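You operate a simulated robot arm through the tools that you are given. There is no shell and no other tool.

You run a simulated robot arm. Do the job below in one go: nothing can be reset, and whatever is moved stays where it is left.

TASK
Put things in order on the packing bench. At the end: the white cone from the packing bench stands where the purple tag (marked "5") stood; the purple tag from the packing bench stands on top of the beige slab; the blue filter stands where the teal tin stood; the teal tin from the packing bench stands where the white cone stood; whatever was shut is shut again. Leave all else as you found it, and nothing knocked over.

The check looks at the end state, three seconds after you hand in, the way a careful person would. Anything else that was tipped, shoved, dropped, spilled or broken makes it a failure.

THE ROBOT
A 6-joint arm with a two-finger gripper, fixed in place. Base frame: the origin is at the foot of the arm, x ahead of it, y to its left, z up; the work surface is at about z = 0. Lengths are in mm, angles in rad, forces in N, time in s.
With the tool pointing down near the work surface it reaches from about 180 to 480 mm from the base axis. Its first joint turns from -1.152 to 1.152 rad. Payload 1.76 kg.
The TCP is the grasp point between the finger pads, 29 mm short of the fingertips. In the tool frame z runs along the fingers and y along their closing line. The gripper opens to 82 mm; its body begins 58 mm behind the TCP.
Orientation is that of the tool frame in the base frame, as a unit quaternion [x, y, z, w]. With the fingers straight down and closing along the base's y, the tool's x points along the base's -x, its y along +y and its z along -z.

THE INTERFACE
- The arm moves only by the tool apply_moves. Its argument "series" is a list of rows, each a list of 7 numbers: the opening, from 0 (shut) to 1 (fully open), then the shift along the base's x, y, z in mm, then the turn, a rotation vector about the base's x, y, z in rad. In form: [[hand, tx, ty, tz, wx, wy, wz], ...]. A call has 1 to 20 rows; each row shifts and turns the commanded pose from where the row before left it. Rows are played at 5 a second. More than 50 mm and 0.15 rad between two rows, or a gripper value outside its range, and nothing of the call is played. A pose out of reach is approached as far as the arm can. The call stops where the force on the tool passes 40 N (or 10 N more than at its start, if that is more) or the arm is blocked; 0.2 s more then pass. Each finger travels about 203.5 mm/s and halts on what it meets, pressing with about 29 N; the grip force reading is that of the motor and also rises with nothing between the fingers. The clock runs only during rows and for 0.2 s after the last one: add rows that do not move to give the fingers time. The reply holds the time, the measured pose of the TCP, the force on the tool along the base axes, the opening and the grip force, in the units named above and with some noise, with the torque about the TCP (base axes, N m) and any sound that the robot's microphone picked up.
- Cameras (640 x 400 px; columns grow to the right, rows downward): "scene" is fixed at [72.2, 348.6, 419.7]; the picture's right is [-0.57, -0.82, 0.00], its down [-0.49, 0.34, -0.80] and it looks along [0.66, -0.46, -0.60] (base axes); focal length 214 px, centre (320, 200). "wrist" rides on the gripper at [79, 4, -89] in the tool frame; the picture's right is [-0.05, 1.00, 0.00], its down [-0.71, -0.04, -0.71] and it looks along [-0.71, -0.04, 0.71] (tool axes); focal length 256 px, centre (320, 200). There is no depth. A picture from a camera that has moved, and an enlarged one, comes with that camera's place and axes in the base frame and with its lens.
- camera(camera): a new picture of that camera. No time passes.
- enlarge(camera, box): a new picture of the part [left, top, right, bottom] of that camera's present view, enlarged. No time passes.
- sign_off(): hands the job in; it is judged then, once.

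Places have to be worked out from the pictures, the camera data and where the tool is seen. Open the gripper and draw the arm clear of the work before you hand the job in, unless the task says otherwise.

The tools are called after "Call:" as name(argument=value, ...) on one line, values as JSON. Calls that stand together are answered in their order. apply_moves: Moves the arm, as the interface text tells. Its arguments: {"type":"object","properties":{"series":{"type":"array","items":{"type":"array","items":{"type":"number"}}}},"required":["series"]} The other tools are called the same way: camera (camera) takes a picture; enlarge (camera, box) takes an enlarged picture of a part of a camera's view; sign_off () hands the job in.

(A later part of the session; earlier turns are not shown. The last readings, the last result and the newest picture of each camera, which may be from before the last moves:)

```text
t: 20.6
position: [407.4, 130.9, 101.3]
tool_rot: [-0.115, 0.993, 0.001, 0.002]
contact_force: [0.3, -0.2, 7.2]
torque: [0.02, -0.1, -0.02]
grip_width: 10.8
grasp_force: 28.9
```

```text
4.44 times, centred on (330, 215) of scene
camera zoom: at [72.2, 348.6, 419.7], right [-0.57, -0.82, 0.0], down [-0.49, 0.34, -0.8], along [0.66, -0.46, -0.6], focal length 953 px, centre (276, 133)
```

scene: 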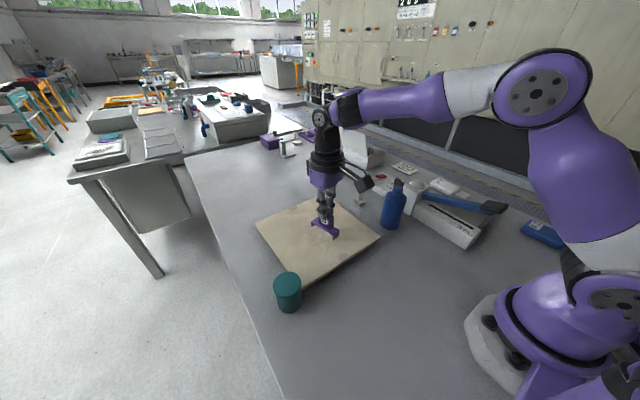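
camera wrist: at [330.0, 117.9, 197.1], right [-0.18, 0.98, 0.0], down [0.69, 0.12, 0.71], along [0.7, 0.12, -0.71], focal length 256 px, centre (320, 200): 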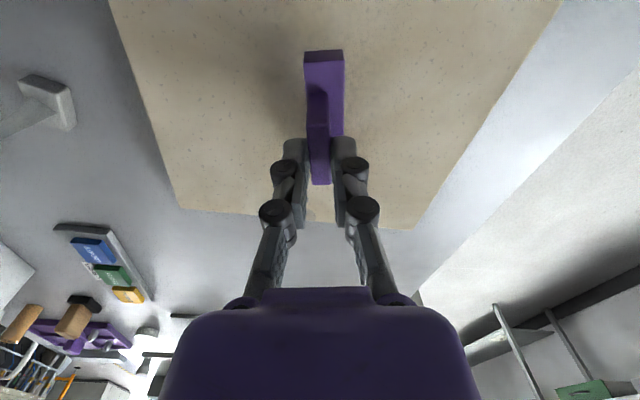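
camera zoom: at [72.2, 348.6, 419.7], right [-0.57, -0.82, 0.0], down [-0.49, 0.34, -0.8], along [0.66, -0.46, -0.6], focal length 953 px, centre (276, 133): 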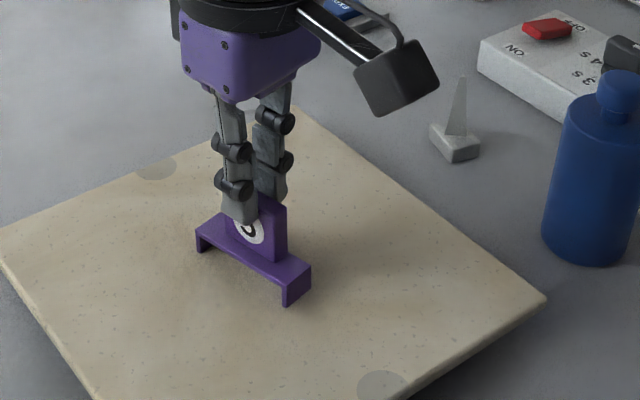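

The tag has touched the slab (7 N upward, no tipping). I open the fingers moderately, then rise straight up.

Call:
apply_moves(series=[[0, 0, 0, 1, 0, 0, 0], [0.15, 0, 0, 0, 0, 0, 0], [0.4, 0, 0, 0, 0, 0, 0], [0.4, 0, 0, 0, 0, 0, 0], [0.4, 0, 0, 15, 0, 0, 0], [0.4, 0, 0, 30, 0, 0, 0], [0.4, 0, 0, 40, 0, 0, 0], [0.4, 0, 0, 0, 0, 0, 0]])

Call:
enlarge(camera="scene", box=[240, 150, 420, 300])

Call:
camera(camera="wrist")

```text
t: 22.4
position: [408.2, 131.3, 190.1]
tool_rot: [-0.115, 0.993, -0.001, 0.001]
contact_force: [0.2, -0.3, -0.3]
torque: [-0.01, 0.02, 0.04]
grip_width: 32.9
grasp_force: 0.1
```

```text
2.67 times, centred on (330, 225) of scene
camera zoom: at [72.2, 348.6, 419.7], right [-0.57, -0.82, 0.0], down [-0.49, 0.34, -0.8], along [0.66, -0.46, -0.6], focal length 572 px, centre (293, 133)
```

zoom: 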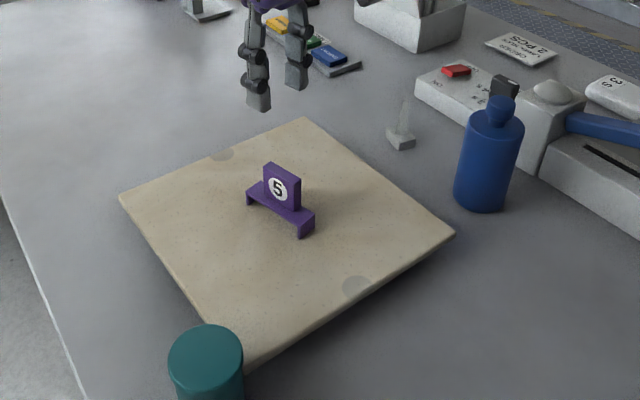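

```text
taken
camera wrist: at [330.5, 119.4, 281.0], right [-0.18, 0.98, 0.0], down [0.7, 0.12, 0.71], along [0.7, 0.12, -0.71], focal length 256 px, centre (320, 200)
```

wrist: 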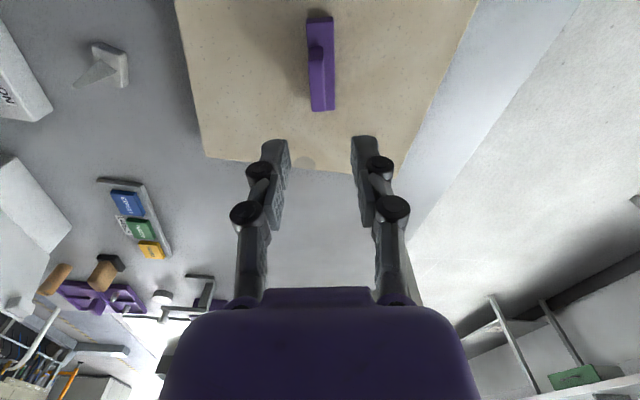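

The tag now stands on the slab's centre and the slab is level. Next is the cone. I'll grip its base along the long axis with the camera on the +y side, clear of the filter, so I turn the tool about -2.02 rad while moving above it.

Call:
apply_moves(series=[[0.6, 3, -14, 0, 0, 0, -0.144], [0.6, 3, -14, 0, 0, 0, -0.144], [0.6, 3, -14, 0, 0, 0, -0.144], [0.6, 3, -14, 0, 0, 0, -0.144], [0.6, 3, -14, 0, 0, 0, -0.144], [0.6, 3, -14, 0, 0, 0, -0.144], [0.6, 3, -14, 0, 0, 0, -0.144], [0.6, 3, -14, 0, 0, 0, -0.144], [0.6, 3, -14, 0, 0, 0, -0.144], [0.6, 3, -14, 0, 0, 0, -0.144], [0.6, 3, -14, 0, 0, 0, -0.144], [0.6, 3, -14, 0, 0, 0, -0.144], [0.6, 3, -14, 0, 0, 0, -0.144], [0.6, 3, -14, 0, 0, 0, -0.148], [0.6, 0, 0, 0, 0, 0, 0]])

Call:
camera(camera="wrist")

Call:
camera(camera="scene")

```text
t: 25.6
position: [446.7, -65.3, 185.0]
tool_rot: [0.781, 0.625, 0.0, 0.0]
contact_force: [0.2, 0.2, 1.3]
torque: [0.02, 0.04, -0.02]
grip_width: 49.1
grasp_force: 0.0
out of reach, approached as far as the arm can: row 14
```

```text
taken
camera wrist: at [468.3, 13.3, 276.1], right [0.96, -0.27, 0.0], down [-0.19, -0.68, 0.71], along [-0.19, -0.68, -0.71], focal length 256 px, centre (320, 200)
```

wrist: 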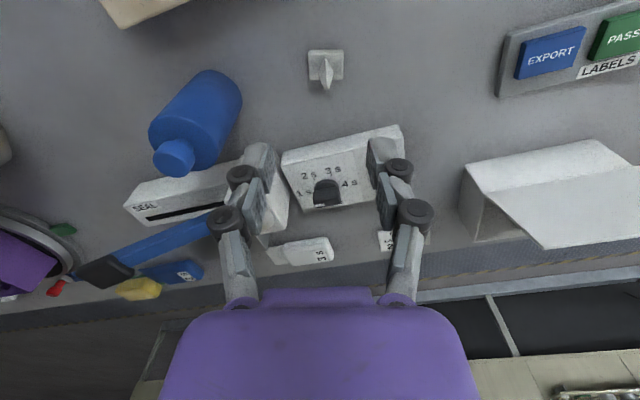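

```text
taken
```

scene: 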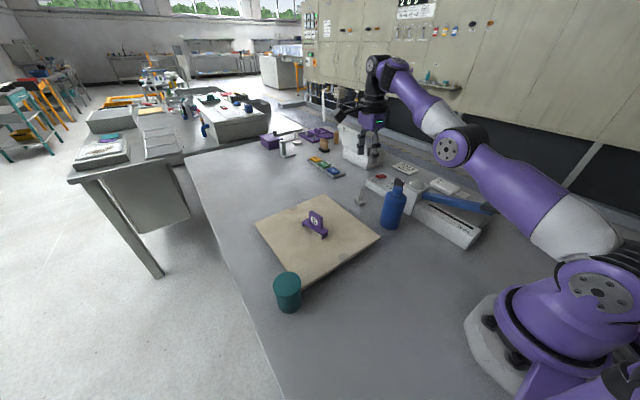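

The turn worked (the tool is at about -102.7°), with only a small reach limit at this height. I zoom in on the cone from this view.

Call:
enlarge(camera="wrist", box=[285, 30, 365, 110])

Call:
enlarge(camera="scene", box=[330, 130, 430, 230])

```text
5.00 times, centred on (325, 70) of wrist
camera zoom: at [468.3, 13.3, 276.1], right [0.96, -0.27, 0.0], down [-0.19, -0.68, 0.71], along [-0.19, -0.68, -0.71], focal length 1280 px, centre (295, 850)
```

zoom: 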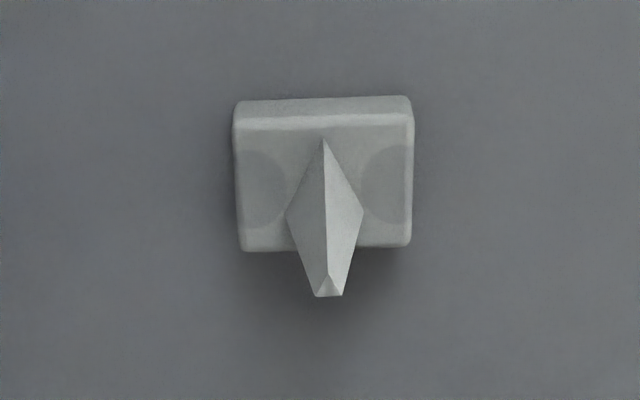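

```text
4.00 times, centred on (380, 180) of scene
camera zoom: at [72.2, 348.6, 419.7], right [-0.57, -0.82, 0.0], down [-0.49, 0.34, -0.8], along [0.66, -0.46, -0.6], focal length 858 px, centre (80, 280)
```

zoom: 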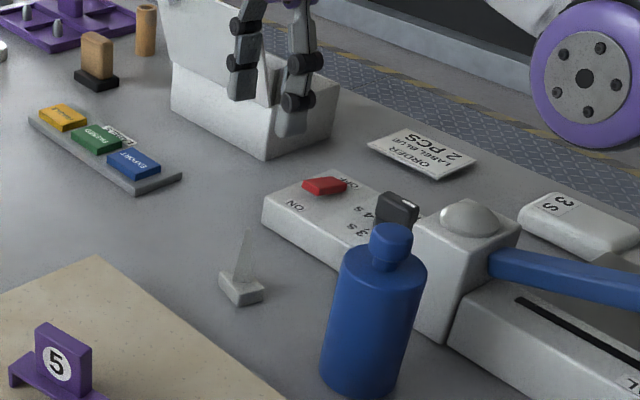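

The cone centre comes out at (451,-69), 33×23 mm, tip at z≈61, long axis about -13.5°. This matches the earlier estimate. I shift to centre on it, open a bit wider and descend to z≈100.

Call:
apply_moves(series=[[0.75, 1, -2, -30, 0, 0, -0.01], [0.75, 1, -2, -30, 0, 0, 0], [0.75, 1, -2, -25, 0, 0, 0], [0.75, 0, 0, 0, 0, 0, 0], [0.75, 0, 0, 0, 0, 0, 0]])

Call:
camera(camera="wrist")

Call:
enlarge(camera="scene", box=[330, 130, 430, 230])

```text
t: 26.8
position: [447.8, -71.3, 97.6]
tool_rot: [0.783, 0.622, 0.0, 0.001]
contact_force: [0.0, 0.3, -0.3]
torque: [-0.01, 0.0, 0.03]
grip_width: 61.4
grasp_force: 0.0
out of reach, approached as far as the arm can: row 1
```

```text
taken
camera wrist: at [471.2, 7.3, 189.4], right [0.96, -0.28, 0.0], down [-0.2, -0.68, 0.71], along [-0.2, -0.68, -0.71], focal length 256 px, centre (320, 200)
```

wrist: 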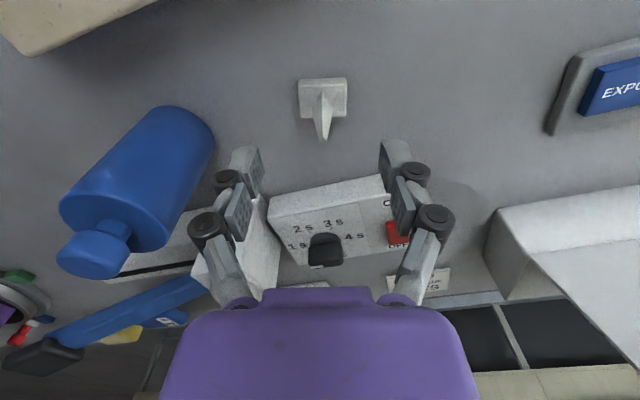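

```text
4.00 times, centred on (380, 180) of scene
camera zoom: at [72.2, 348.6, 419.7], right [-0.57, -0.82, 0.0], down [-0.49, 0.34, -0.8], along [0.66, -0.46, -0.6], focal length 858 px, centre (80, 280)
```

zoom: 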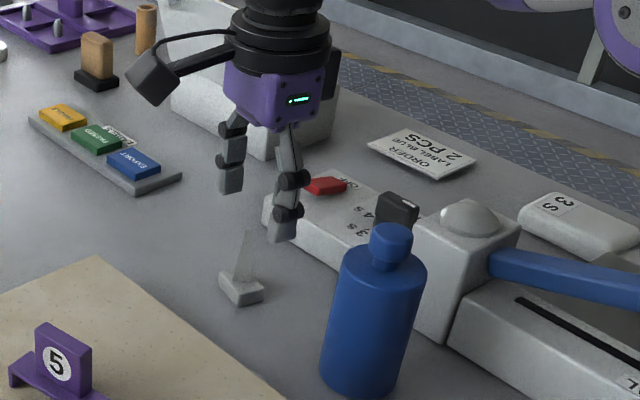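

The fingers are lined up well over the cone. I zoom in to measure the remaining offset.

Call:
enlarge(camera="wrist", box=[270, 60, 378, 150])

```text
4.44 times, centred on (324, 105) of wrist
camera zoom: at [471.2, 7.3, 189.4], right [0.96, -0.28, 0.0], down [-0.2, -0.68, 0.71], along [-0.2, -0.68, -0.71], focal length 1138 px, centre (302, 622)
```

zoom: 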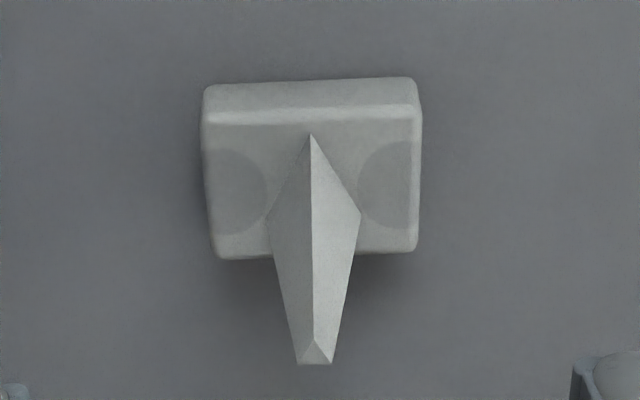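

The cone is about 2 mm off the midline, so I correct it and descend to z≈36. Then I'll check the fingertip height against the base.

Call:
apply_moves(series=[[0.75, 1.6, -0.8, -20, 0, 0, 0], [0.75, 0, 0, -25, 0, 0, 0], [0.75, 0, 0, -17, 0, 0, 0], [0.75, 0, 0, 0, 0, 0, 0], [0.75, 0, 0, 0, 0, 0, 0]])

Call:
camera(camera="wrist")

Call:
enlarge(camera="scene", box=[330, 150, 410, 220])

```text
t: 28.0
position: [449.9, -72.7, 38.4]
tool_rot: [0.783, 0.622, -0.001, 0.0]
contact_force: [0.3, 0.0, -0.2]
torque: [0.01, 0.01, -0.03]
grip_width: 61.6
grasp_force: 0.1
```

```text
taken
camera wrist: at [473.0, 6.2, 128.6], right [0.96, -0.28, 0.0], down [-0.2, -0.68, 0.71], along [-0.2, -0.68, -0.71], focal length 256 px, centre (320, 200)
```

wrist: 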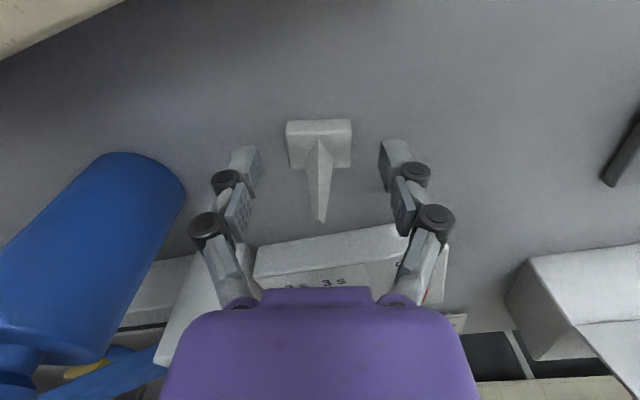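

```text
5.71 times, centred on (370, 185) of scene
camera zoom: at [72.2, 348.6, 419.7], right [-0.57, -0.82, 0.0], down [-0.49, 0.34, -0.8], along [0.66, -0.46, -0.6], focal length 1226 px, centre (34, 286)
```

zoom: 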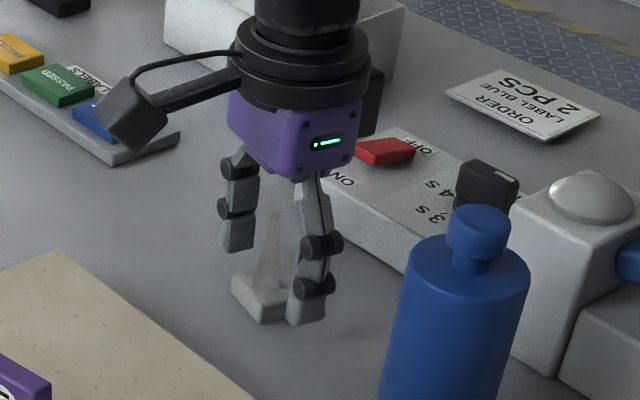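

The fingers straddle the base symmetrically, with the tips still about 10 mm above the bench. I lower 5 mm more and close on the base ends while watching the vertical force.

Call:
apply_moves(series=[[0.75, 0, 0, -5, 0, 0, 0], [0.75, 0, 0, 0, 0, 0, 0], [0.5, 0, 0, 0, 0, 0, 0], [0.5, 0, 0, 0, 0, 0, 0]])

Call:
enlarge(camera="wrist", box=[220, 90, 420, 240])

Call:
enlarge(camera="scene", box=[340, 170, 400, 220])

```text
t: 29.0
position: [449.3, -71.7, 32.6]
tool_rot: [0.783, 0.622, -0.001, 0.0]
contact_force: [0.0, -0.4, 0.2]
torque: [-0.01, -0.03, -0.01]
grip_width: 40.9
grasp_force: 0.0
```

```text
2.67 times, centred on (320, 165) of wrist
camera zoom: at [472.1, 6.2, 124.3], right [0.96, -0.28, 0.0], down [-0.2, -0.68, 0.71], along [-0.2, -0.68, -0.71], focal length 683 px, centre (320, 293)
```

zoom: 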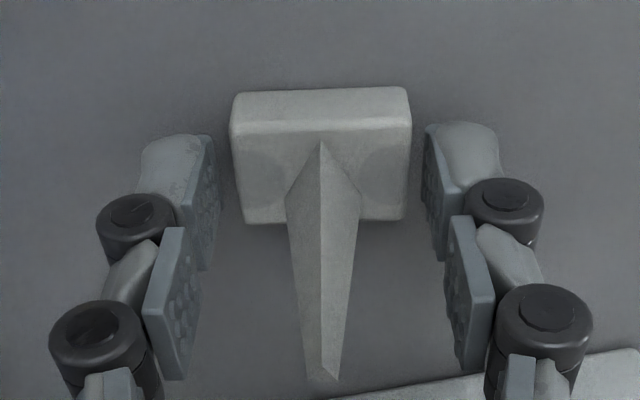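

```text
8.00 times, centred on (370, 195) of scene
camera zoom: at [72.2, 348.6, 419.7], right [-0.57, -0.82, 0.0], down [-0.49, 0.34, -0.8], along [0.66, -0.46, -0.6], focal length 1716 px, centre (-80, 240)
```

zoom: 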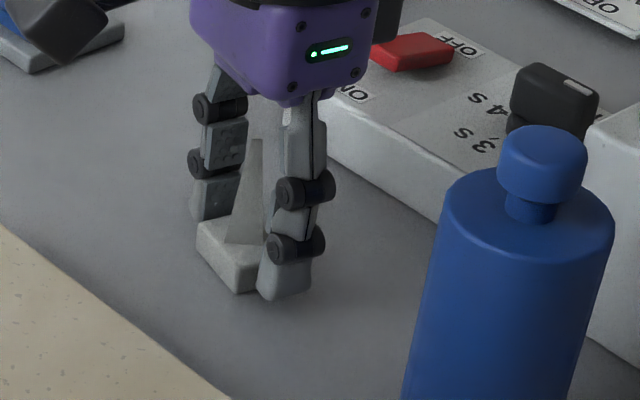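

The tips look low enough beside the base ends, and no force has built up. I close fully on the base.

Call:
apply_moves(series=[[0.42, 0, 0, 0, 0, 0, 0], [0.2, 0, 0, 0, 0, 0, 0], [0, 0, 0, 0, 0, 0, 0], [0, 0, 0, 0, 0, 0, 0], [0, 0, 0, 0, 0, 0, 0]])

Call:
enlarge(camera="wrist", box=[220, 90, 420, 240])

Call:
enlarge(camera="scene", box=[340, 170, 400, 220])

```text
t: 30.2
position: [448.8, -71.9, 32.3]
tool_rot: [0.783, 0.622, -0.001, 0.001]
contact_force: [-0.4, 0.0, 2.1]
torque: [0.01, -0.02, -0.01]
grip_width: 32.7
grasp_force: 28.9
```

```text
2.67 times, centred on (320, 165) of wrist
camera zoom: at [472.1, 6.2, 124.4], right [0.96, -0.28, 0.0], down [-0.2, -0.68, 0.71], along [-0.2, -0.68, -0.71], focal length 683 px, centre (320, 293)
```

zoom: 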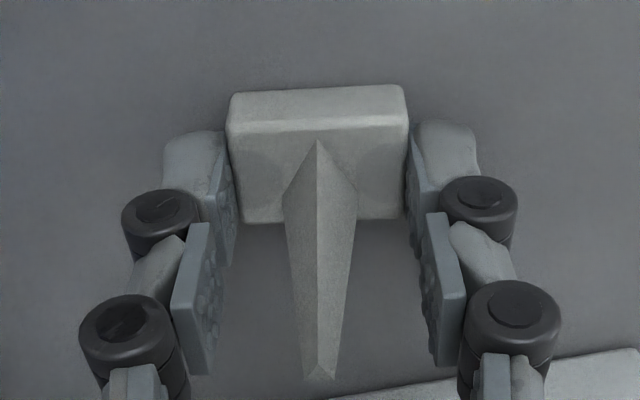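

```text
8.00 times, centred on (370, 195) of scene
camera zoom: at [72.2, 348.6, 419.7], right [-0.57, -0.82, 0.0], down [-0.49, 0.34, -0.8], along [0.66, -0.46, -0.6], focal length 1716 px, centre (-80, 240)
```

zoom: 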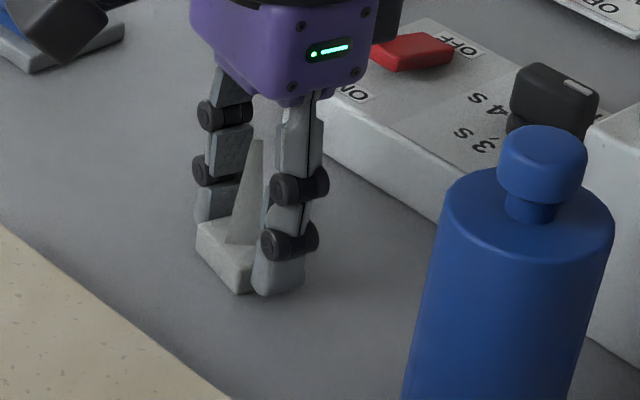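

The cone base is gripped at 32.7 mm width. I lift slowly by about 25 mm and check the grip.

Call:
apply_moves(series=[[0, 0, 0, 2, 0, 0, 0], [0, 0, 0, 4, 0, 0, 0], [0, 0, 0, 6, 0, 0, 0], [0, 0, 0, 7, 0, 0, 0], [0, 0, 0, 4, 0, 0, 0], [0, 0, 0, 2, 0, 0, 0], [0, 0, 0, 0, 0, 0, 0]])

Call:
enlarge(camera="wrist", box=[220, 90, 420, 240])

Call:
enlarge(camera="scene", box=[340, 150, 420, 220])

```text
t: 31.8
position: [449.4, -71.7, 57.6]
tool_rot: [0.783, 0.622, 0.0, 0.0]
contact_force: [-0.4, 0.5, -0.4]
torque: [0.03, -0.04, 0.01]
grip_width: 32.8
grasp_force: 29.3
```

```text
2.67 times, centred on (320, 165) of wrist
camera zoom: at [472.4, 6.1, 148.0], right [0.96, -0.28, 0.0], down [-0.2, -0.68, 0.71], along [-0.2, -0.68, -0.71], focal length 683 px, centre (320, 293)
```

zoom: 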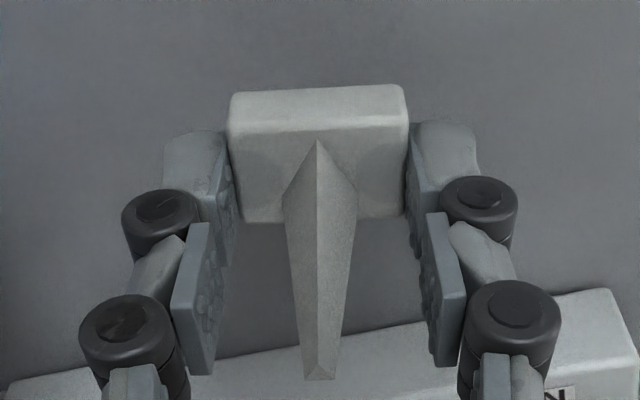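

```text
5.71 times, centred on (380, 185) of scene
camera zoom: at [72.2, 348.6, 419.7], right [-0.57, -0.82, 0.0], down [-0.49, 0.34, -0.8], along [0.66, -0.46, -0.6], focal length 1226 px, centre (-23, 286)
```

zoom: 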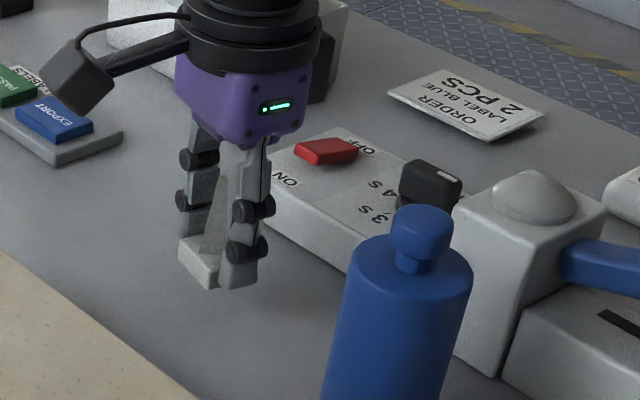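

The slow lift produced no slip. I carry the cone gently upward and diagonally toward the tag's old spot, staying clear of the filter and the slab's tag.

Call:
apply_moves(series=[[0, 0, 0, 4, 0, 0, 0], [0, 0, 0, 8, 0, 0, 0], [0, 0, 0, 10, 0, 0, 0], [0, 0, 0, 10, 0, 0, 0], [0, 0, 0, 6, 0, 0, 0], [0, -2.7, 2.9, 3, 0, 0, 0], [0, -5.4, 5.9, 3, 0, 0, 0], [0, -8.2, 8.8, 3, 0, 0, 0], [0, -10.2, 11, 3, 0, 0, 0], [0, -10.2, 11, 3, 0, 0, 0], [0, -10.2, 11, 3, 0, 0, 0], [0, -10.2, 11, 3, 0, 0, 0], [0, -10.2, 11, 3, 0, 0, 0], [0, -10.2, 11, 3, 0, 0, 0], [0, -10.2, 11, 3, 0, 0, 0], [0, -10.2, 11, 2, 0, 0, 0], [0, -10.2, 11, 0, 0, 0, 0], [0, -6.8, 7.3, 0, 0, 0, 0], [0, -3.4, 3.7, 0, 0, 0, 0], [0, 0, 0, 0, 0, 0, 0]])

Call:
camera(camera="wrist")

Call:
camera(camera="scene")

```text
t: 36.0
position: [331.5, 56.5, 126.9]
tool_rot: [0.783, 0.622, -0.002, 0.0]
contact_force: [0.3, -0.3, 0.0]
torque: [0.04, -0.04, 0.02]
grip_width: 32.7
grasp_force: 28.8
```

```text
taken
camera wrist: at [354.4, 134.1, 217.8], right [0.96, -0.28, 0.0], down [-0.2, -0.68, 0.71], along [-0.2, -0.68, -0.71], focal length 256 px, centre (320, 200)
```

wrist: 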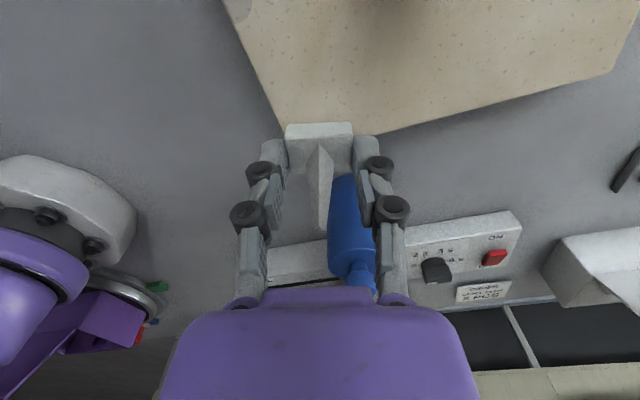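

```text
taken
```

scene: 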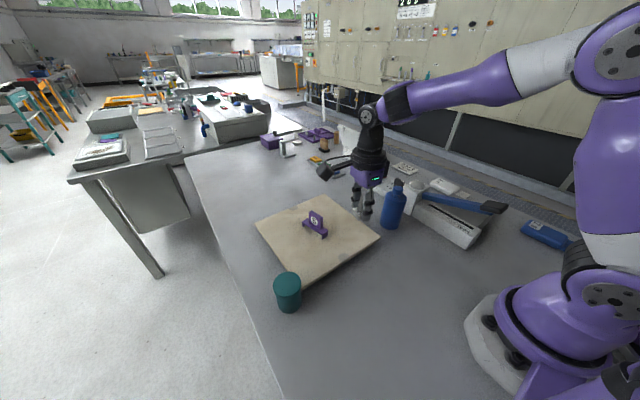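

The cone is still firmly held, at about (332,58,127). I continue to the tag's old spot, turning slowly by +0.45 rad so the base aligns with the tag's old direction.

Call:
apply_moves(series=[[0, -4.1, 4.4, 0, 0, 0, 0.028], [0, -8.2, 8.8, 0, 0, 0, 0.028], [0, -12.3, 13.2, 0, 0, 0, 0.028], [0, -12.3, 13.2, 0, 0, 0, 0.028], [0, -12.3, 13.2, 0, 0, 0, 0.028], [0, -12.3, 13.2, 0, 0, 0, 0.028], [0, -12.3, 13.2, 0, 0, 0, 0.028], [0, -12.3, 13.2, 0, 0, 0, 0.028], [0, -12.3, 13.2, 0, 0, 0, 0.028], [0, -12.3, 13.2, 0, 0, 0, 0.028], [0, -12.3, 13.2, 0, 0, 0, 0.028], [0, -12.3, 13.2, 0, 0, 0, 0.028], [0, -12.3, 13.2, 0, 0, 0, 0.028], [0, -8.2, 8.8, 0, 0, 0, 0.028], [0, -4.8, 5.1, 0, 0, 0, 0.028], [0, -2, 2.2, 0, 0, 0, 0.034], [0, 0, 0, 0, 0, 0, 0], [0, 0, 0, 0, 0, 0, 0]])

Call:
camera(camera="wrist")

Call:
camera(camera="scene")

```text
t: 39.8
position: [168.2, 227.7, 126.8]
tool_rot: [0.624, 0.781, -0.001, 0.0]
contact_force: [-0.2, -0.3, -0.8]
torque: [0.0, -0.02, 0.02]
grip_width: 32.5
grasp_force: 28.8
```

```text
taken
camera wrist: at [155.5, 309.1, 218.0], right [0.99, 0.17, 0.0], down [0.12, -0.7, 0.71], along [0.12, -0.7, -0.71], focal length 256 px, centre (320, 200)
```

wrist: 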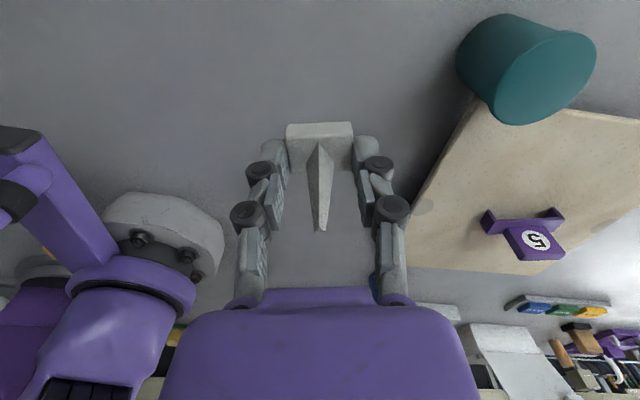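

```text
taken
```

scene: 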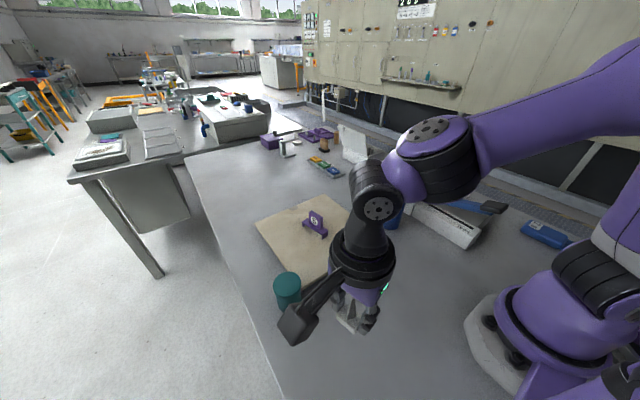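

The cone is above the spot: TCP (169,231) by the camera frame, against the tag's old centre of (170.2,232.2). I lower it gently to about 10 mm above the bench and re-check.

Call:
apply_moves(series=[[0, 1, 1, -4, 0, 0, 0], [0, 0, 0, -8, 0, 0, 0], [0, 0, 0, -12, 0, 0, 0], [0, 0, 0, -12, 0, 0, 0], [0, 0, 0, -12, 0, 0, 0], [0, 0, 0, -12, 0, 0, 0], [0, 0, 0, -10, 0, 0, 0], [0, 0, 0, -7, 0, 0, 0], [0, 0, 0, -4, 0, 0, 0], [0, 0, 0, 0, 0, 0, 0], [0, 0, 0, 0, 0, 0, 0]])

Call:
camera(camera="wrist")

Call:
enlarge(camera="scene", box=[290, 280, 400, 380])

```text
t: 42.2
position: [168.8, 229.7, 44.1]
tool_rot: [0.624, 0.782, -0.001, 0.0]
contact_force: [0.2, 0.3, 0.7]
torque: [0.0, 0.04, -0.01]
grip_width: 32.7
grasp_force: 29.1
```

```text
taken
camera wrist: at [156.5, 311.0, 135.8], right [0.99, 0.17, 0.0], down [0.12, -0.7, 0.71], along [0.12, -0.7, -0.71], focal length 256 px, centre (320, 200)
```

wrist: 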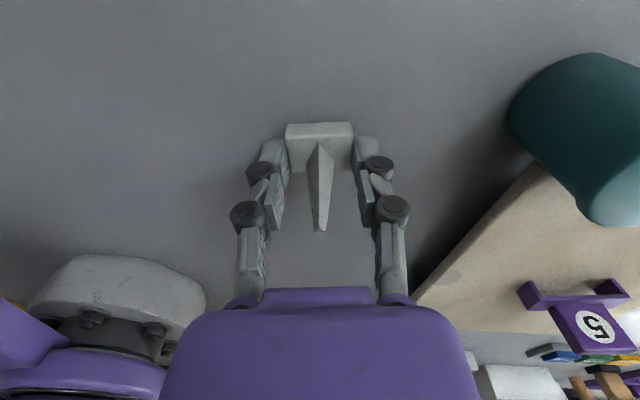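

```text
4.00 times, centred on (345, 330) of scene
camera zoom: at [72.2, 348.6, 419.7], right [-0.57, -0.82, 0.0], down [-0.49, 0.34, -0.8], along [0.66, -0.46, -0.6], focal length 858 px, centre (220, -320)
```

zoom: 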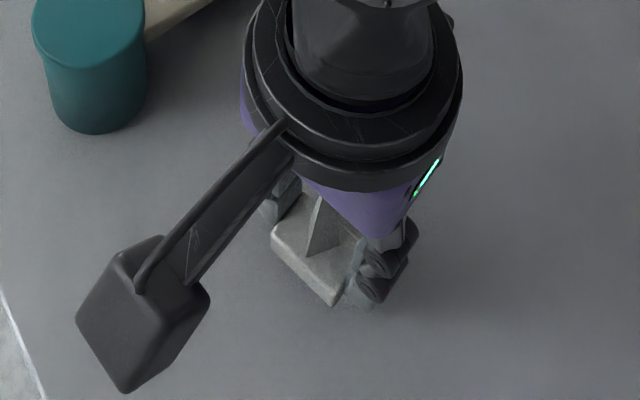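

The TCP is at (170.1,233.1), about 11 mm above set-down height. I lower in small steps until the base touches.

Call:
apply_moves(series=[[0, 0, -0.8, -3, 0, 0, 0], [0, 0, 0, -3, 0, 0, 0], [0, 0, 0, -2, 0, 0, 0], [0, 0, 0, -1, 0, 0, 0], [0, 0, 0, -1, 0, 0, 0], [0, 0, 0, 0, 0, 0, 0]])

```text
t: 43.6
position: [169.0, 230.3, 35.0]
tool_rot: [0.623, 0.782, 0.0, 0.001]
contact_force: [0.5, -0.3, -0.3]
torque: [-0.03, 0.03, 0.02]
grip_width: 32.7
grasp_force: 29.0
```

Still no contact at z≈35, and the grasp was made at about 32.3. I continue in 1 mm steps.

Call:
apply_moves(series=[[0, 0, 0, -1, 0, 0, 0], [0, 0, 0, -1, 0, 0, 0], [0, 0, 0, 0, 0, 0, 0]])

Call:
enlarge(camera="wrist", box=[220, 90, 420, 240])

```text
t: 44.4
position: [169.9, 230.3, 33.7]
tool_rot: [0.624, 0.781, -0.001, 0.0]
contact_force: [-1.2, -0.2, 0.3]
torque: [0.02, 0.01, 0.02]
grip_width: 32.5
grasp_force: 28.9
```

```text
2.67 times, centred on (320, 165) of wrist
camera zoom: at [156.8, 310.9, 124.8], right [0.99, 0.17, 0.0], down [0.12, -0.7, 0.71], along [0.12, -0.7, -0.71], focal length 683 px, centre (320, 293)
```

zoom: 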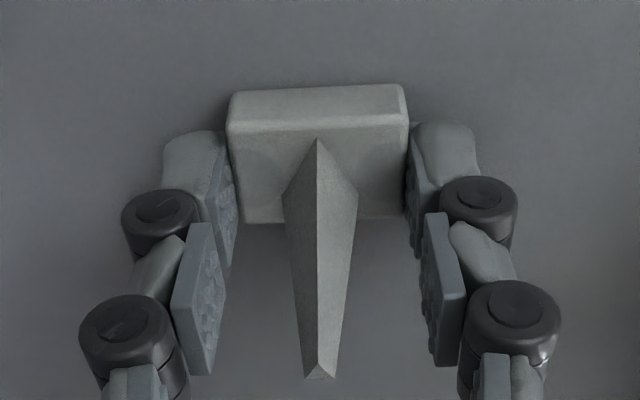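

At camera height 124.8 (grasp was at 124.4), the cone is within about 1 mm of the bench. I take another 1 mm step.

Call:
apply_moves(series=[[0, 0, 0, -1, 0, 0, 0], [0, 0, 0, 0, 0, 0, 0]])

```text
t: 45.0
position: [169.5, 231.6, 32.6]
tool_rot: [0.624, 0.781, 0.001, 0.001]
contact_force: [-0.4, -3.2, 9.5]
torque: [-0.09, 0.02, -0.03]
grip_width: 33.0
grasp_force: 29.0
```

The cone is down (9.5 N upward). I ease off, open the fingers and rise straight up.

Call:
apply_moves(series=[[0, 0, 0, 0.5, 0, 0, 0], [0.45, 0, 0, 0, 0, 0, 0], [0.55, 0, 0, 0, 0, 0, 0], [0.7, 0, 0, 0, 0, 0, 0], [0.75, 0, 0, 0, 0, 0, 0], [0.75, 0, 0, 10, 0, 0, 0], [0.75, 0, 0, 20, 0, 0, 0], [0.75, 0, 0, 30, 0, 0, 0], [0.75, 0, 0, 40, 0, 0, 0], [0.75, 0, 0, 0, 0, 0, 0]])

Call:
camera(camera="wrist")

Call:
camera(camera="scene")

Call:
enlarge(camera="scene", box=[240, 260, 400, 380])

```text
t: 47.2
position: [165.9, 230.8, 134.3]
tool_rot: [0.624, 0.782, 0.0, 0.001]
contact_force: [-0.3, 0.3, 0.3]
torque: [0.0, -0.01, 0.0]
grip_width: 61.4
grasp_force: 0.1
```

```text
taken
camera wrist: at [153.5, 311.7, 225.7], right [0.99, 0.17, 0.0], down [0.12, -0.7, 0.71], along [0.12, -0.7, -0.71], focal length 256 px, centre (320, 200)
```

wrist: 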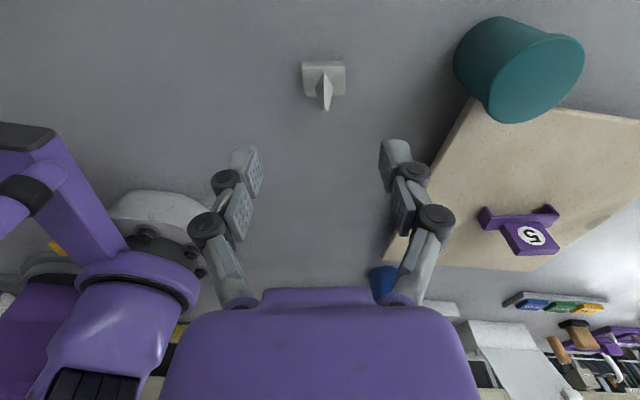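

```text
taken
```

scene: 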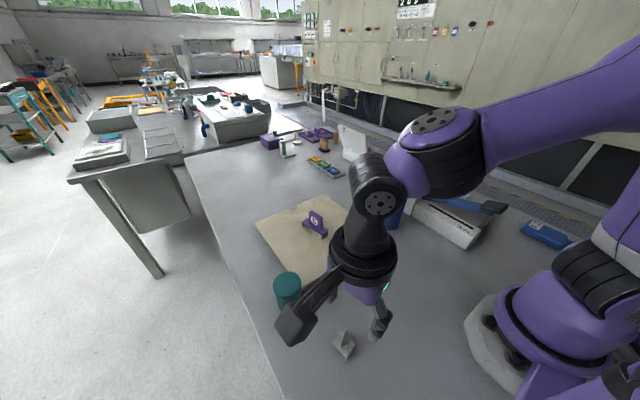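

```text
3.33 times, centred on (320, 320) of scene
camera zoom: at [72.2, 348.6, 419.7], right [-0.57, -0.82, 0.0], down [-0.49, 0.34, -0.8], along [0.66, -0.46, -0.6], focal length 715 px, centre (320, -200)
```

zoom: 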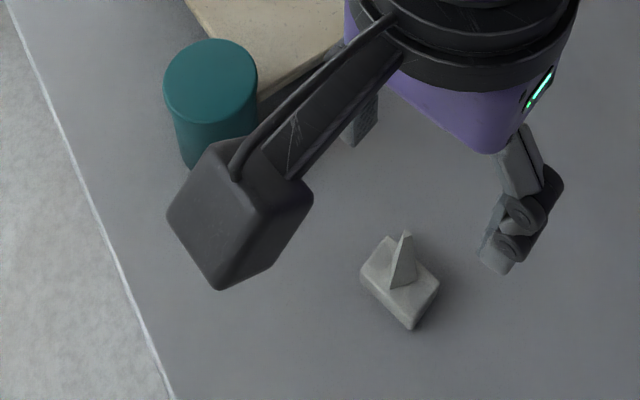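

The cone stands on the tag's old spot (measured about (170.4,234)). Next is the tin: I move above it with the fingers fully open for a measuring view.

Call:
apply_moves(series=[[1, 20, 6, 5, 0, 0, 0], [1, 25, 8, 5, 0, 0, 0], [1, 25, 8, 0, 0, 0, 0], [1, 25, 8, 0, 0, 0, 0], [1, 20, 7, 0, 0, 0, 0], [1, 0, 0, 0, 0, 0, 0], [1, 0, 0, 0, 0, 0, 0]])

Call:
camera(camera="wrist")

Call:
camera(camera="scene")

```text
t: 48.8
position: [281.9, 267.5, 143.0]
tool_rot: [0.624, 0.781, 0.0, 0.001]
contact_force: [0.0, 0.2, -0.1]
torque: [0.03, -0.01, -0.02]
grip_width: 82.1
grasp_force: 0.0
```

```text
taken
camera wrist: at [270.2, 347.4, 233.8], right [0.99, 0.17, 0.0], down [0.12, -0.7, 0.71], along [0.12, -0.7, -0.71], focal length 256 px, centre (320, 200)
```

wrist: 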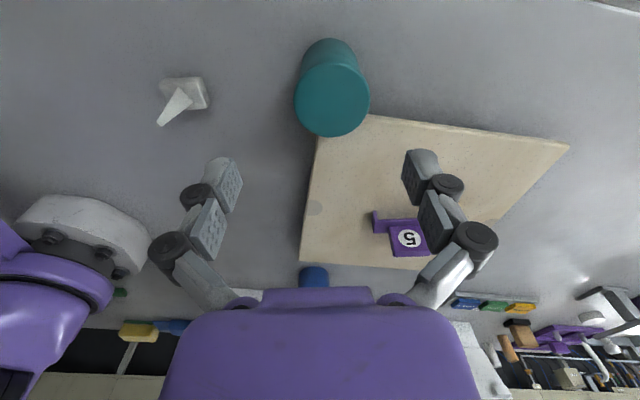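

```text
taken
```

scene: 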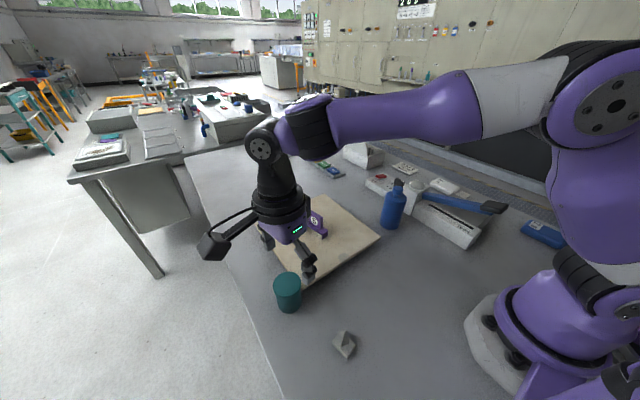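

I enlarge the tin in this view to compute its axis and size.

Call:
enlarge(camera="wrist", box=[270, 25, 400, 150])

```text
3.20 times, centred on (335, 88) of wrist
camera zoom: at [270.2, 347.4, 233.8], right [0.99, 0.17, 0.0], down [0.12, -0.7, 0.71], along [0.12, -0.7, -0.71], focal length 819 px, centre (272, 560)
```

zoom: 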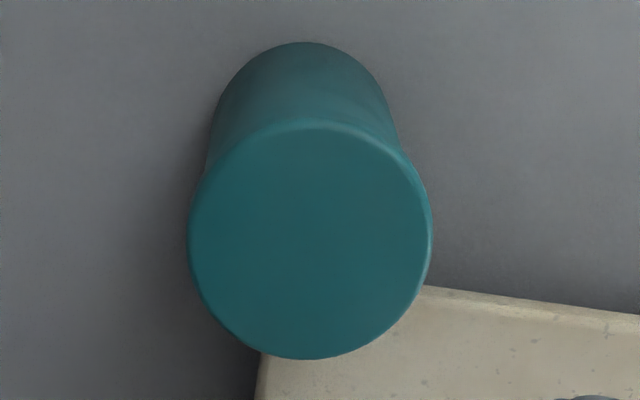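

The tin is centred near (290.8,274) with diameter ≈52 mm and height ≈62 mm. I centre over it and go down to z≈95 to verify the alignment.

Call:
apply_moves(series=[[1, 7, 4.5, -10, 0, 0, 0], [1, 0, 0, -20, 0, 0, 0], [1, 0, 0, -18, 0, 0, 0], [1, 0, 0, 0, 0, 0, 0], [1, 0, 0, 0, 0, 0, 0]])

Call:
camera(camera="wrist")

Call:
enlarge(camera="scene", box=[220, 220, 360, 330])

```text
t: 50.0
position: [290.2, 272.3, 93.8]
tool_rot: [0.624, 0.782, -0.001, 0.001]
contact_force: [-0.2, 0.0, 0.3]
torque: [0.0, -0.04, -0.03]
grip_width: 82.0
grasp_force: 0.0
```

```text
taken
camera wrist: at [278.0, 352.4, 184.8], right [0.99, 0.17, 0.0], down [0.12, -0.7, 0.71], along [0.12, -0.7, -0.71], focal length 256 px, centre (320, 200)
```

wrist: 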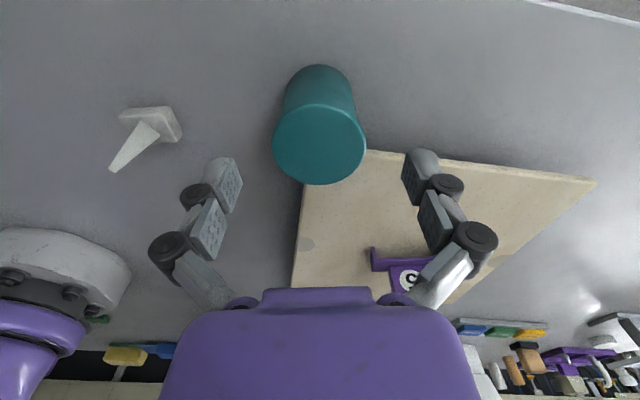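

```text
3.64 times, centred on (290, 275) of scene
camera zoom: at [72.2, 348.6, 419.7], right [-0.57, -0.82, 0.0], down [-0.49, 0.34, -0.8], along [0.66, -0.46, -0.6], focal length 780 px, centre (429, -73)
```

zoom: 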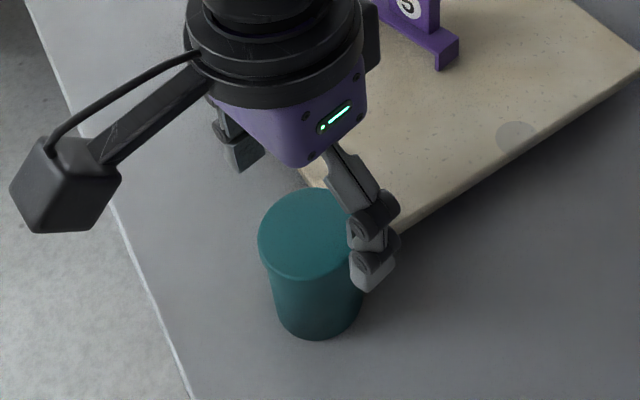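

The tin sits centred between the fingers. I descend to z≈46 and check for contact before closing.

Call:
apply_moves(series=[[1, 0, 0, -12, 0, 0, 0], [1, 0, 0, -16, 0, 0, 0], [1, 0, 0, -12, 0, 0, 0], [1, 0, 0, -8, 0, 0, 0], [1, 0, 0, 0, 0, 0, 0]])

Call:
camera(camera="wrist")

Call:
enlarge(camera="scene", box=[220, 220, 360, 330])

```text
t: 51.2
position: [290.1, 272.2, 46.5]
tool_rot: [0.624, 0.781, -0.001, 0.0]
contact_force: [0.0, -1.0, -1.5]
torque: [0.0, -0.01, 0.0]
grip_width: 81.9
grasp_force: 0.0
```

```text
taken
camera wrist: at [278.2, 352.5, 138.0], right [0.99, 0.17, 0.0], down [0.12, -0.7, 0.71], along [0.12, -0.7, -0.71], focal length 256 px, centre (320, 200)
```

wrist: 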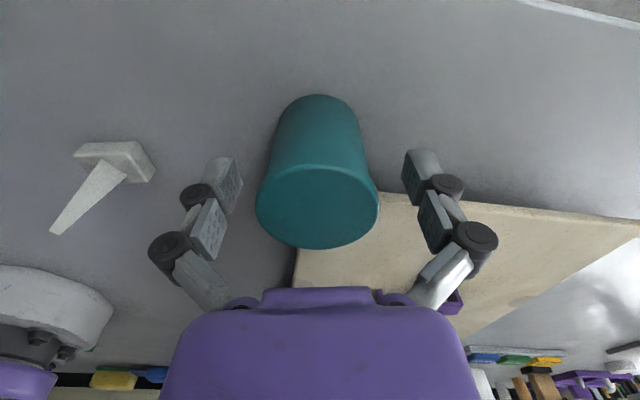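

```text
3.64 times, centred on (290, 275) of scene
camera zoom: at [72.2, 348.6, 419.7], right [-0.57, -0.82, 0.0], down [-0.49, 0.34, -0.8], along [0.66, -0.46, -0.6], focal length 780 px, centre (429, -73)
```

zoom: 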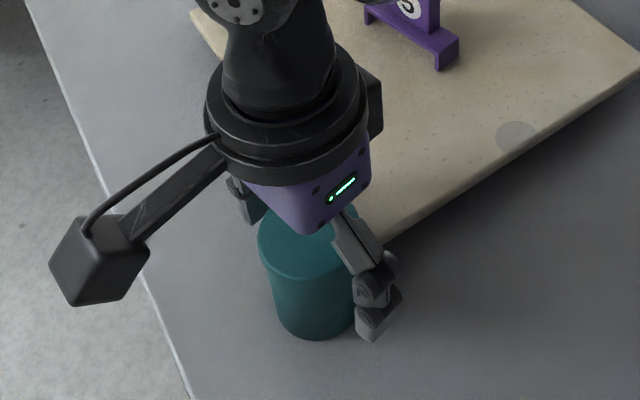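

The tin is centred and nothing touches. I go 5 mm lower so the pads act on the body, then close.

Call:
apply_moves(series=[[1, 0, 0, -5, 0, 0, 0], [0.8, 0, 0, 0, 0, 0, 0], [0.7, 0, 0, 0, 0, 0, 0], [0.5, 0, 0, 0, 0, 0, 0], [0.2, 0, 0, 0, 0, 0, 0], [0, 0, 0, 0, 0, 0, 0], [0, 0, 0, 0, 0, 0, 0]])

Call:
camera(camera="wrist")

Call:
enlarge(camera="scene", box=[220, 220, 360, 330])

```text
t: 52.8
position: [290.8, 272.5, 41.8]
tool_rot: [0.625, 0.781, -0.001, 0.0]
contact_force: [-2.0, -1.9, 8.6]
torque: [-0.05, 0.09, -0.04]
grip_width: 48.8
grasp_force: 29.1
```

```text
taken
camera wrist: at [278.3, 352.3, 134.1], right [0.99, 0.17, 0.0], down [0.12, -0.7, 0.71], along [0.12, -0.7, -0.71], focal length 256 px, centre (320, 200)
```

wrist: 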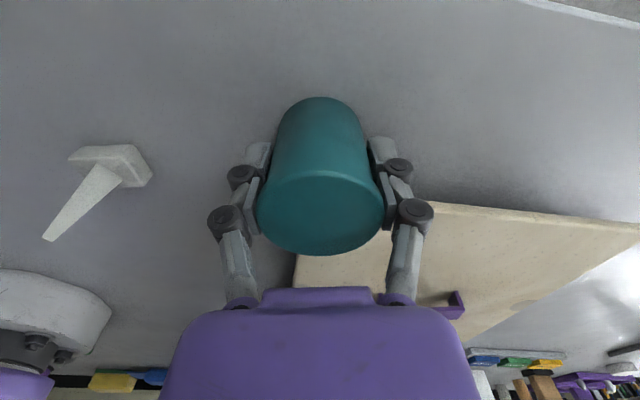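

```text
3.64 times, centred on (290, 275) of scene
camera zoom: at [72.2, 348.6, 419.7], right [-0.57, -0.82, 0.0], down [-0.49, 0.34, -0.8], along [0.66, -0.46, -0.6], focal length 780 px, centre (429, -73)
```

zoom: 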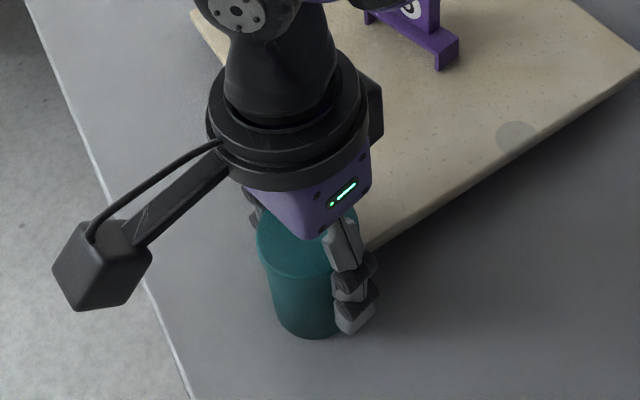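

The tin body is gripped at 48.8 mm. I lift slowly 30 mm and check.

Call:
apply_moves(series=[[0, 0, 0, 1, 0, 0, 0], [0, 0, 0, 2, 0, 0, 0], [0, 0, 0, 4, 0, 0, 0], [0, 0, 0, 6, 0, 0, 0], [0, 0, 0, 8, 0, 0, 0], [0, 0, 0, 6, 0, 0, 0], [0, 0, 0, 3, 0, 0, 0], [0, 0, 0, 0, 0, 0, 0]])

Call:
camera(camera="wrist")

Call:
enlarge(camera="scene", box=[220, 220, 360, 330])

```text
t: 54.6
position: [292.0, 271.9, 71.0]
tool_rot: [0.624, 0.782, -0.001, 0.0]
contact_force: [0.3, -0.5, -1.5]
torque: [0.03, 0.0, 0.01]
grip_width: 48.5
grasp_force: 28.5
```

```text
taken
camera wrist: at [278.6, 351.4, 163.0], right [0.99, 0.17, 0.0], down [0.12, -0.7, 0.71], along [0.12, -0.7, -0.71], focal length 256 px, centre (320, 200)
```

wrist: 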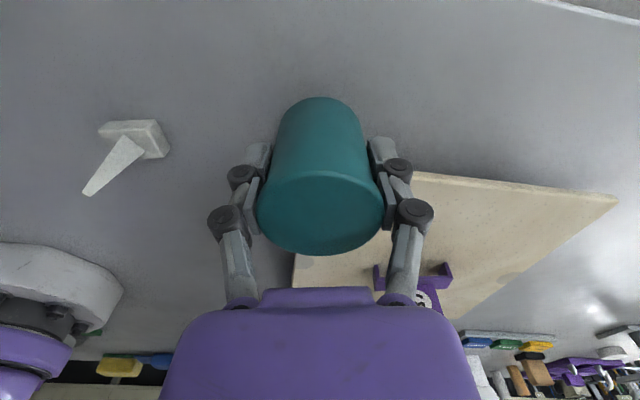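

```text
3.64 times, centred on (290, 275) of scene
camera zoom: at [72.2, 348.6, 419.7], right [-0.57, -0.82, 0.0], down [-0.49, 0.34, -0.8], along [0.66, -0.46, -0.6], focal length 780 px, centre (429, -73)
```

zoom: 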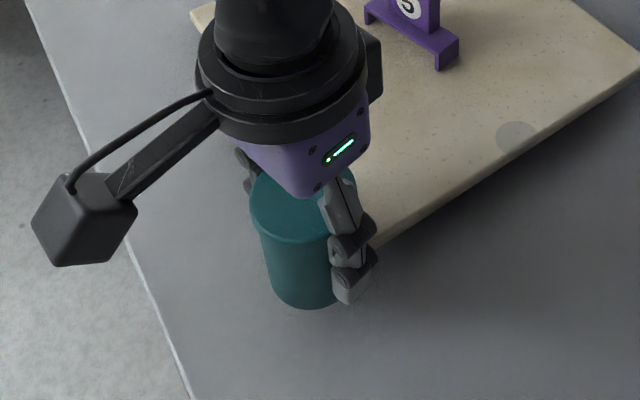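

The grip holds with no slip. I carry the tin up and around on the near side of the slab's tag, first to about (305,60).

Call:
apply_moves(series=[[0, 0, 0, 4, 0, 0, 0], [0, 0, 0, 8, 0, 0, 0], [0, 0, 0, 12, 0, 0, 0], [0, 0, 0, 12, 0, 0, 0], [0, 0, 0, 12, 0, 0, 0], [0, 0, 0, 10, 0, 0, 0], [0, 0, 0, 6, 0, 0, 0], [0, 0.3, -5, 0, 0, 0, 0], [0, 0.6, -10, 0, 0, 0, 0], [0, 0.9, -15, 0, 0, 0, 0], [0, 1.2, -20, 0, 0, 0, 0], [0, 1.2, -20, 0, 0, 0, 0], [0, 1.2, -20, 0, 0, 0, 0], [0, 1.2, -20, 0, 0, 0, 0], [0, 1.2, -20, 0, 0, 0, 0], [0, 1.2, -20, 0, 0, 0, 0], [0, 1.2, -20, 0, 0, 0, 0], [0, 1.2, -20, 0, 0, 0, 0], [0, 0.9, -15, 0, 0, 0, 0], [0, 0.6, -9, 0, 0, 0, 0]])

Call:
camera(camera="wrist")

Call:
camera(camera="scene")

```text
t: 58.8
position: [304.1, 55.7, 136.1]
tool_rot: [0.624, 0.781, 0.0, 0.0]
contact_force: [0.9, -0.7, -1.4]
torque: [0.01, -0.03, -0.03]
grip_width: 48.5
grasp_force: 28.5
```

```text
taken
camera wrist: at [291.5, 136.3, 227.2], right [0.99, 0.17, 0.0], down [0.12, -0.7, 0.71], along [0.12, -0.7, -0.71], focal length 256 px, centre (320, 200)
```

wrist: 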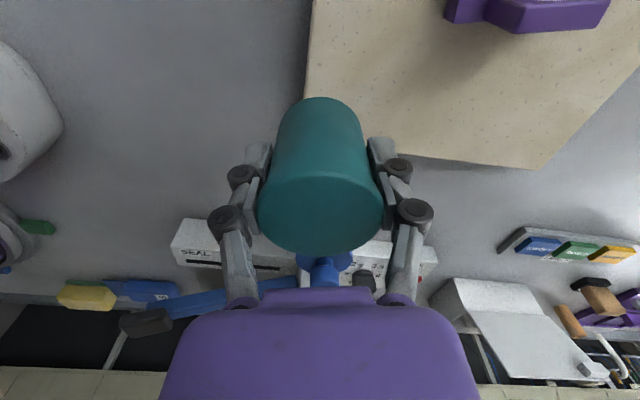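

```text
taken
```

scene: 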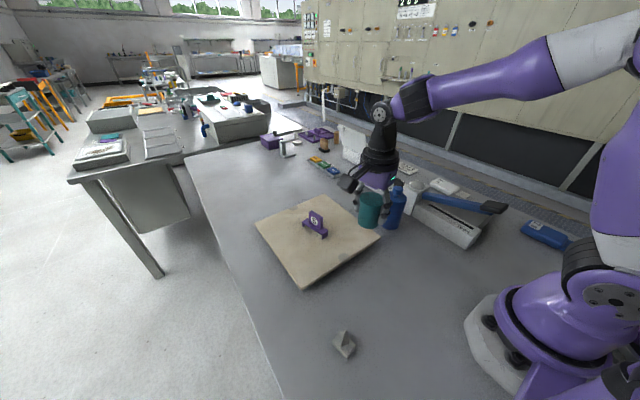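

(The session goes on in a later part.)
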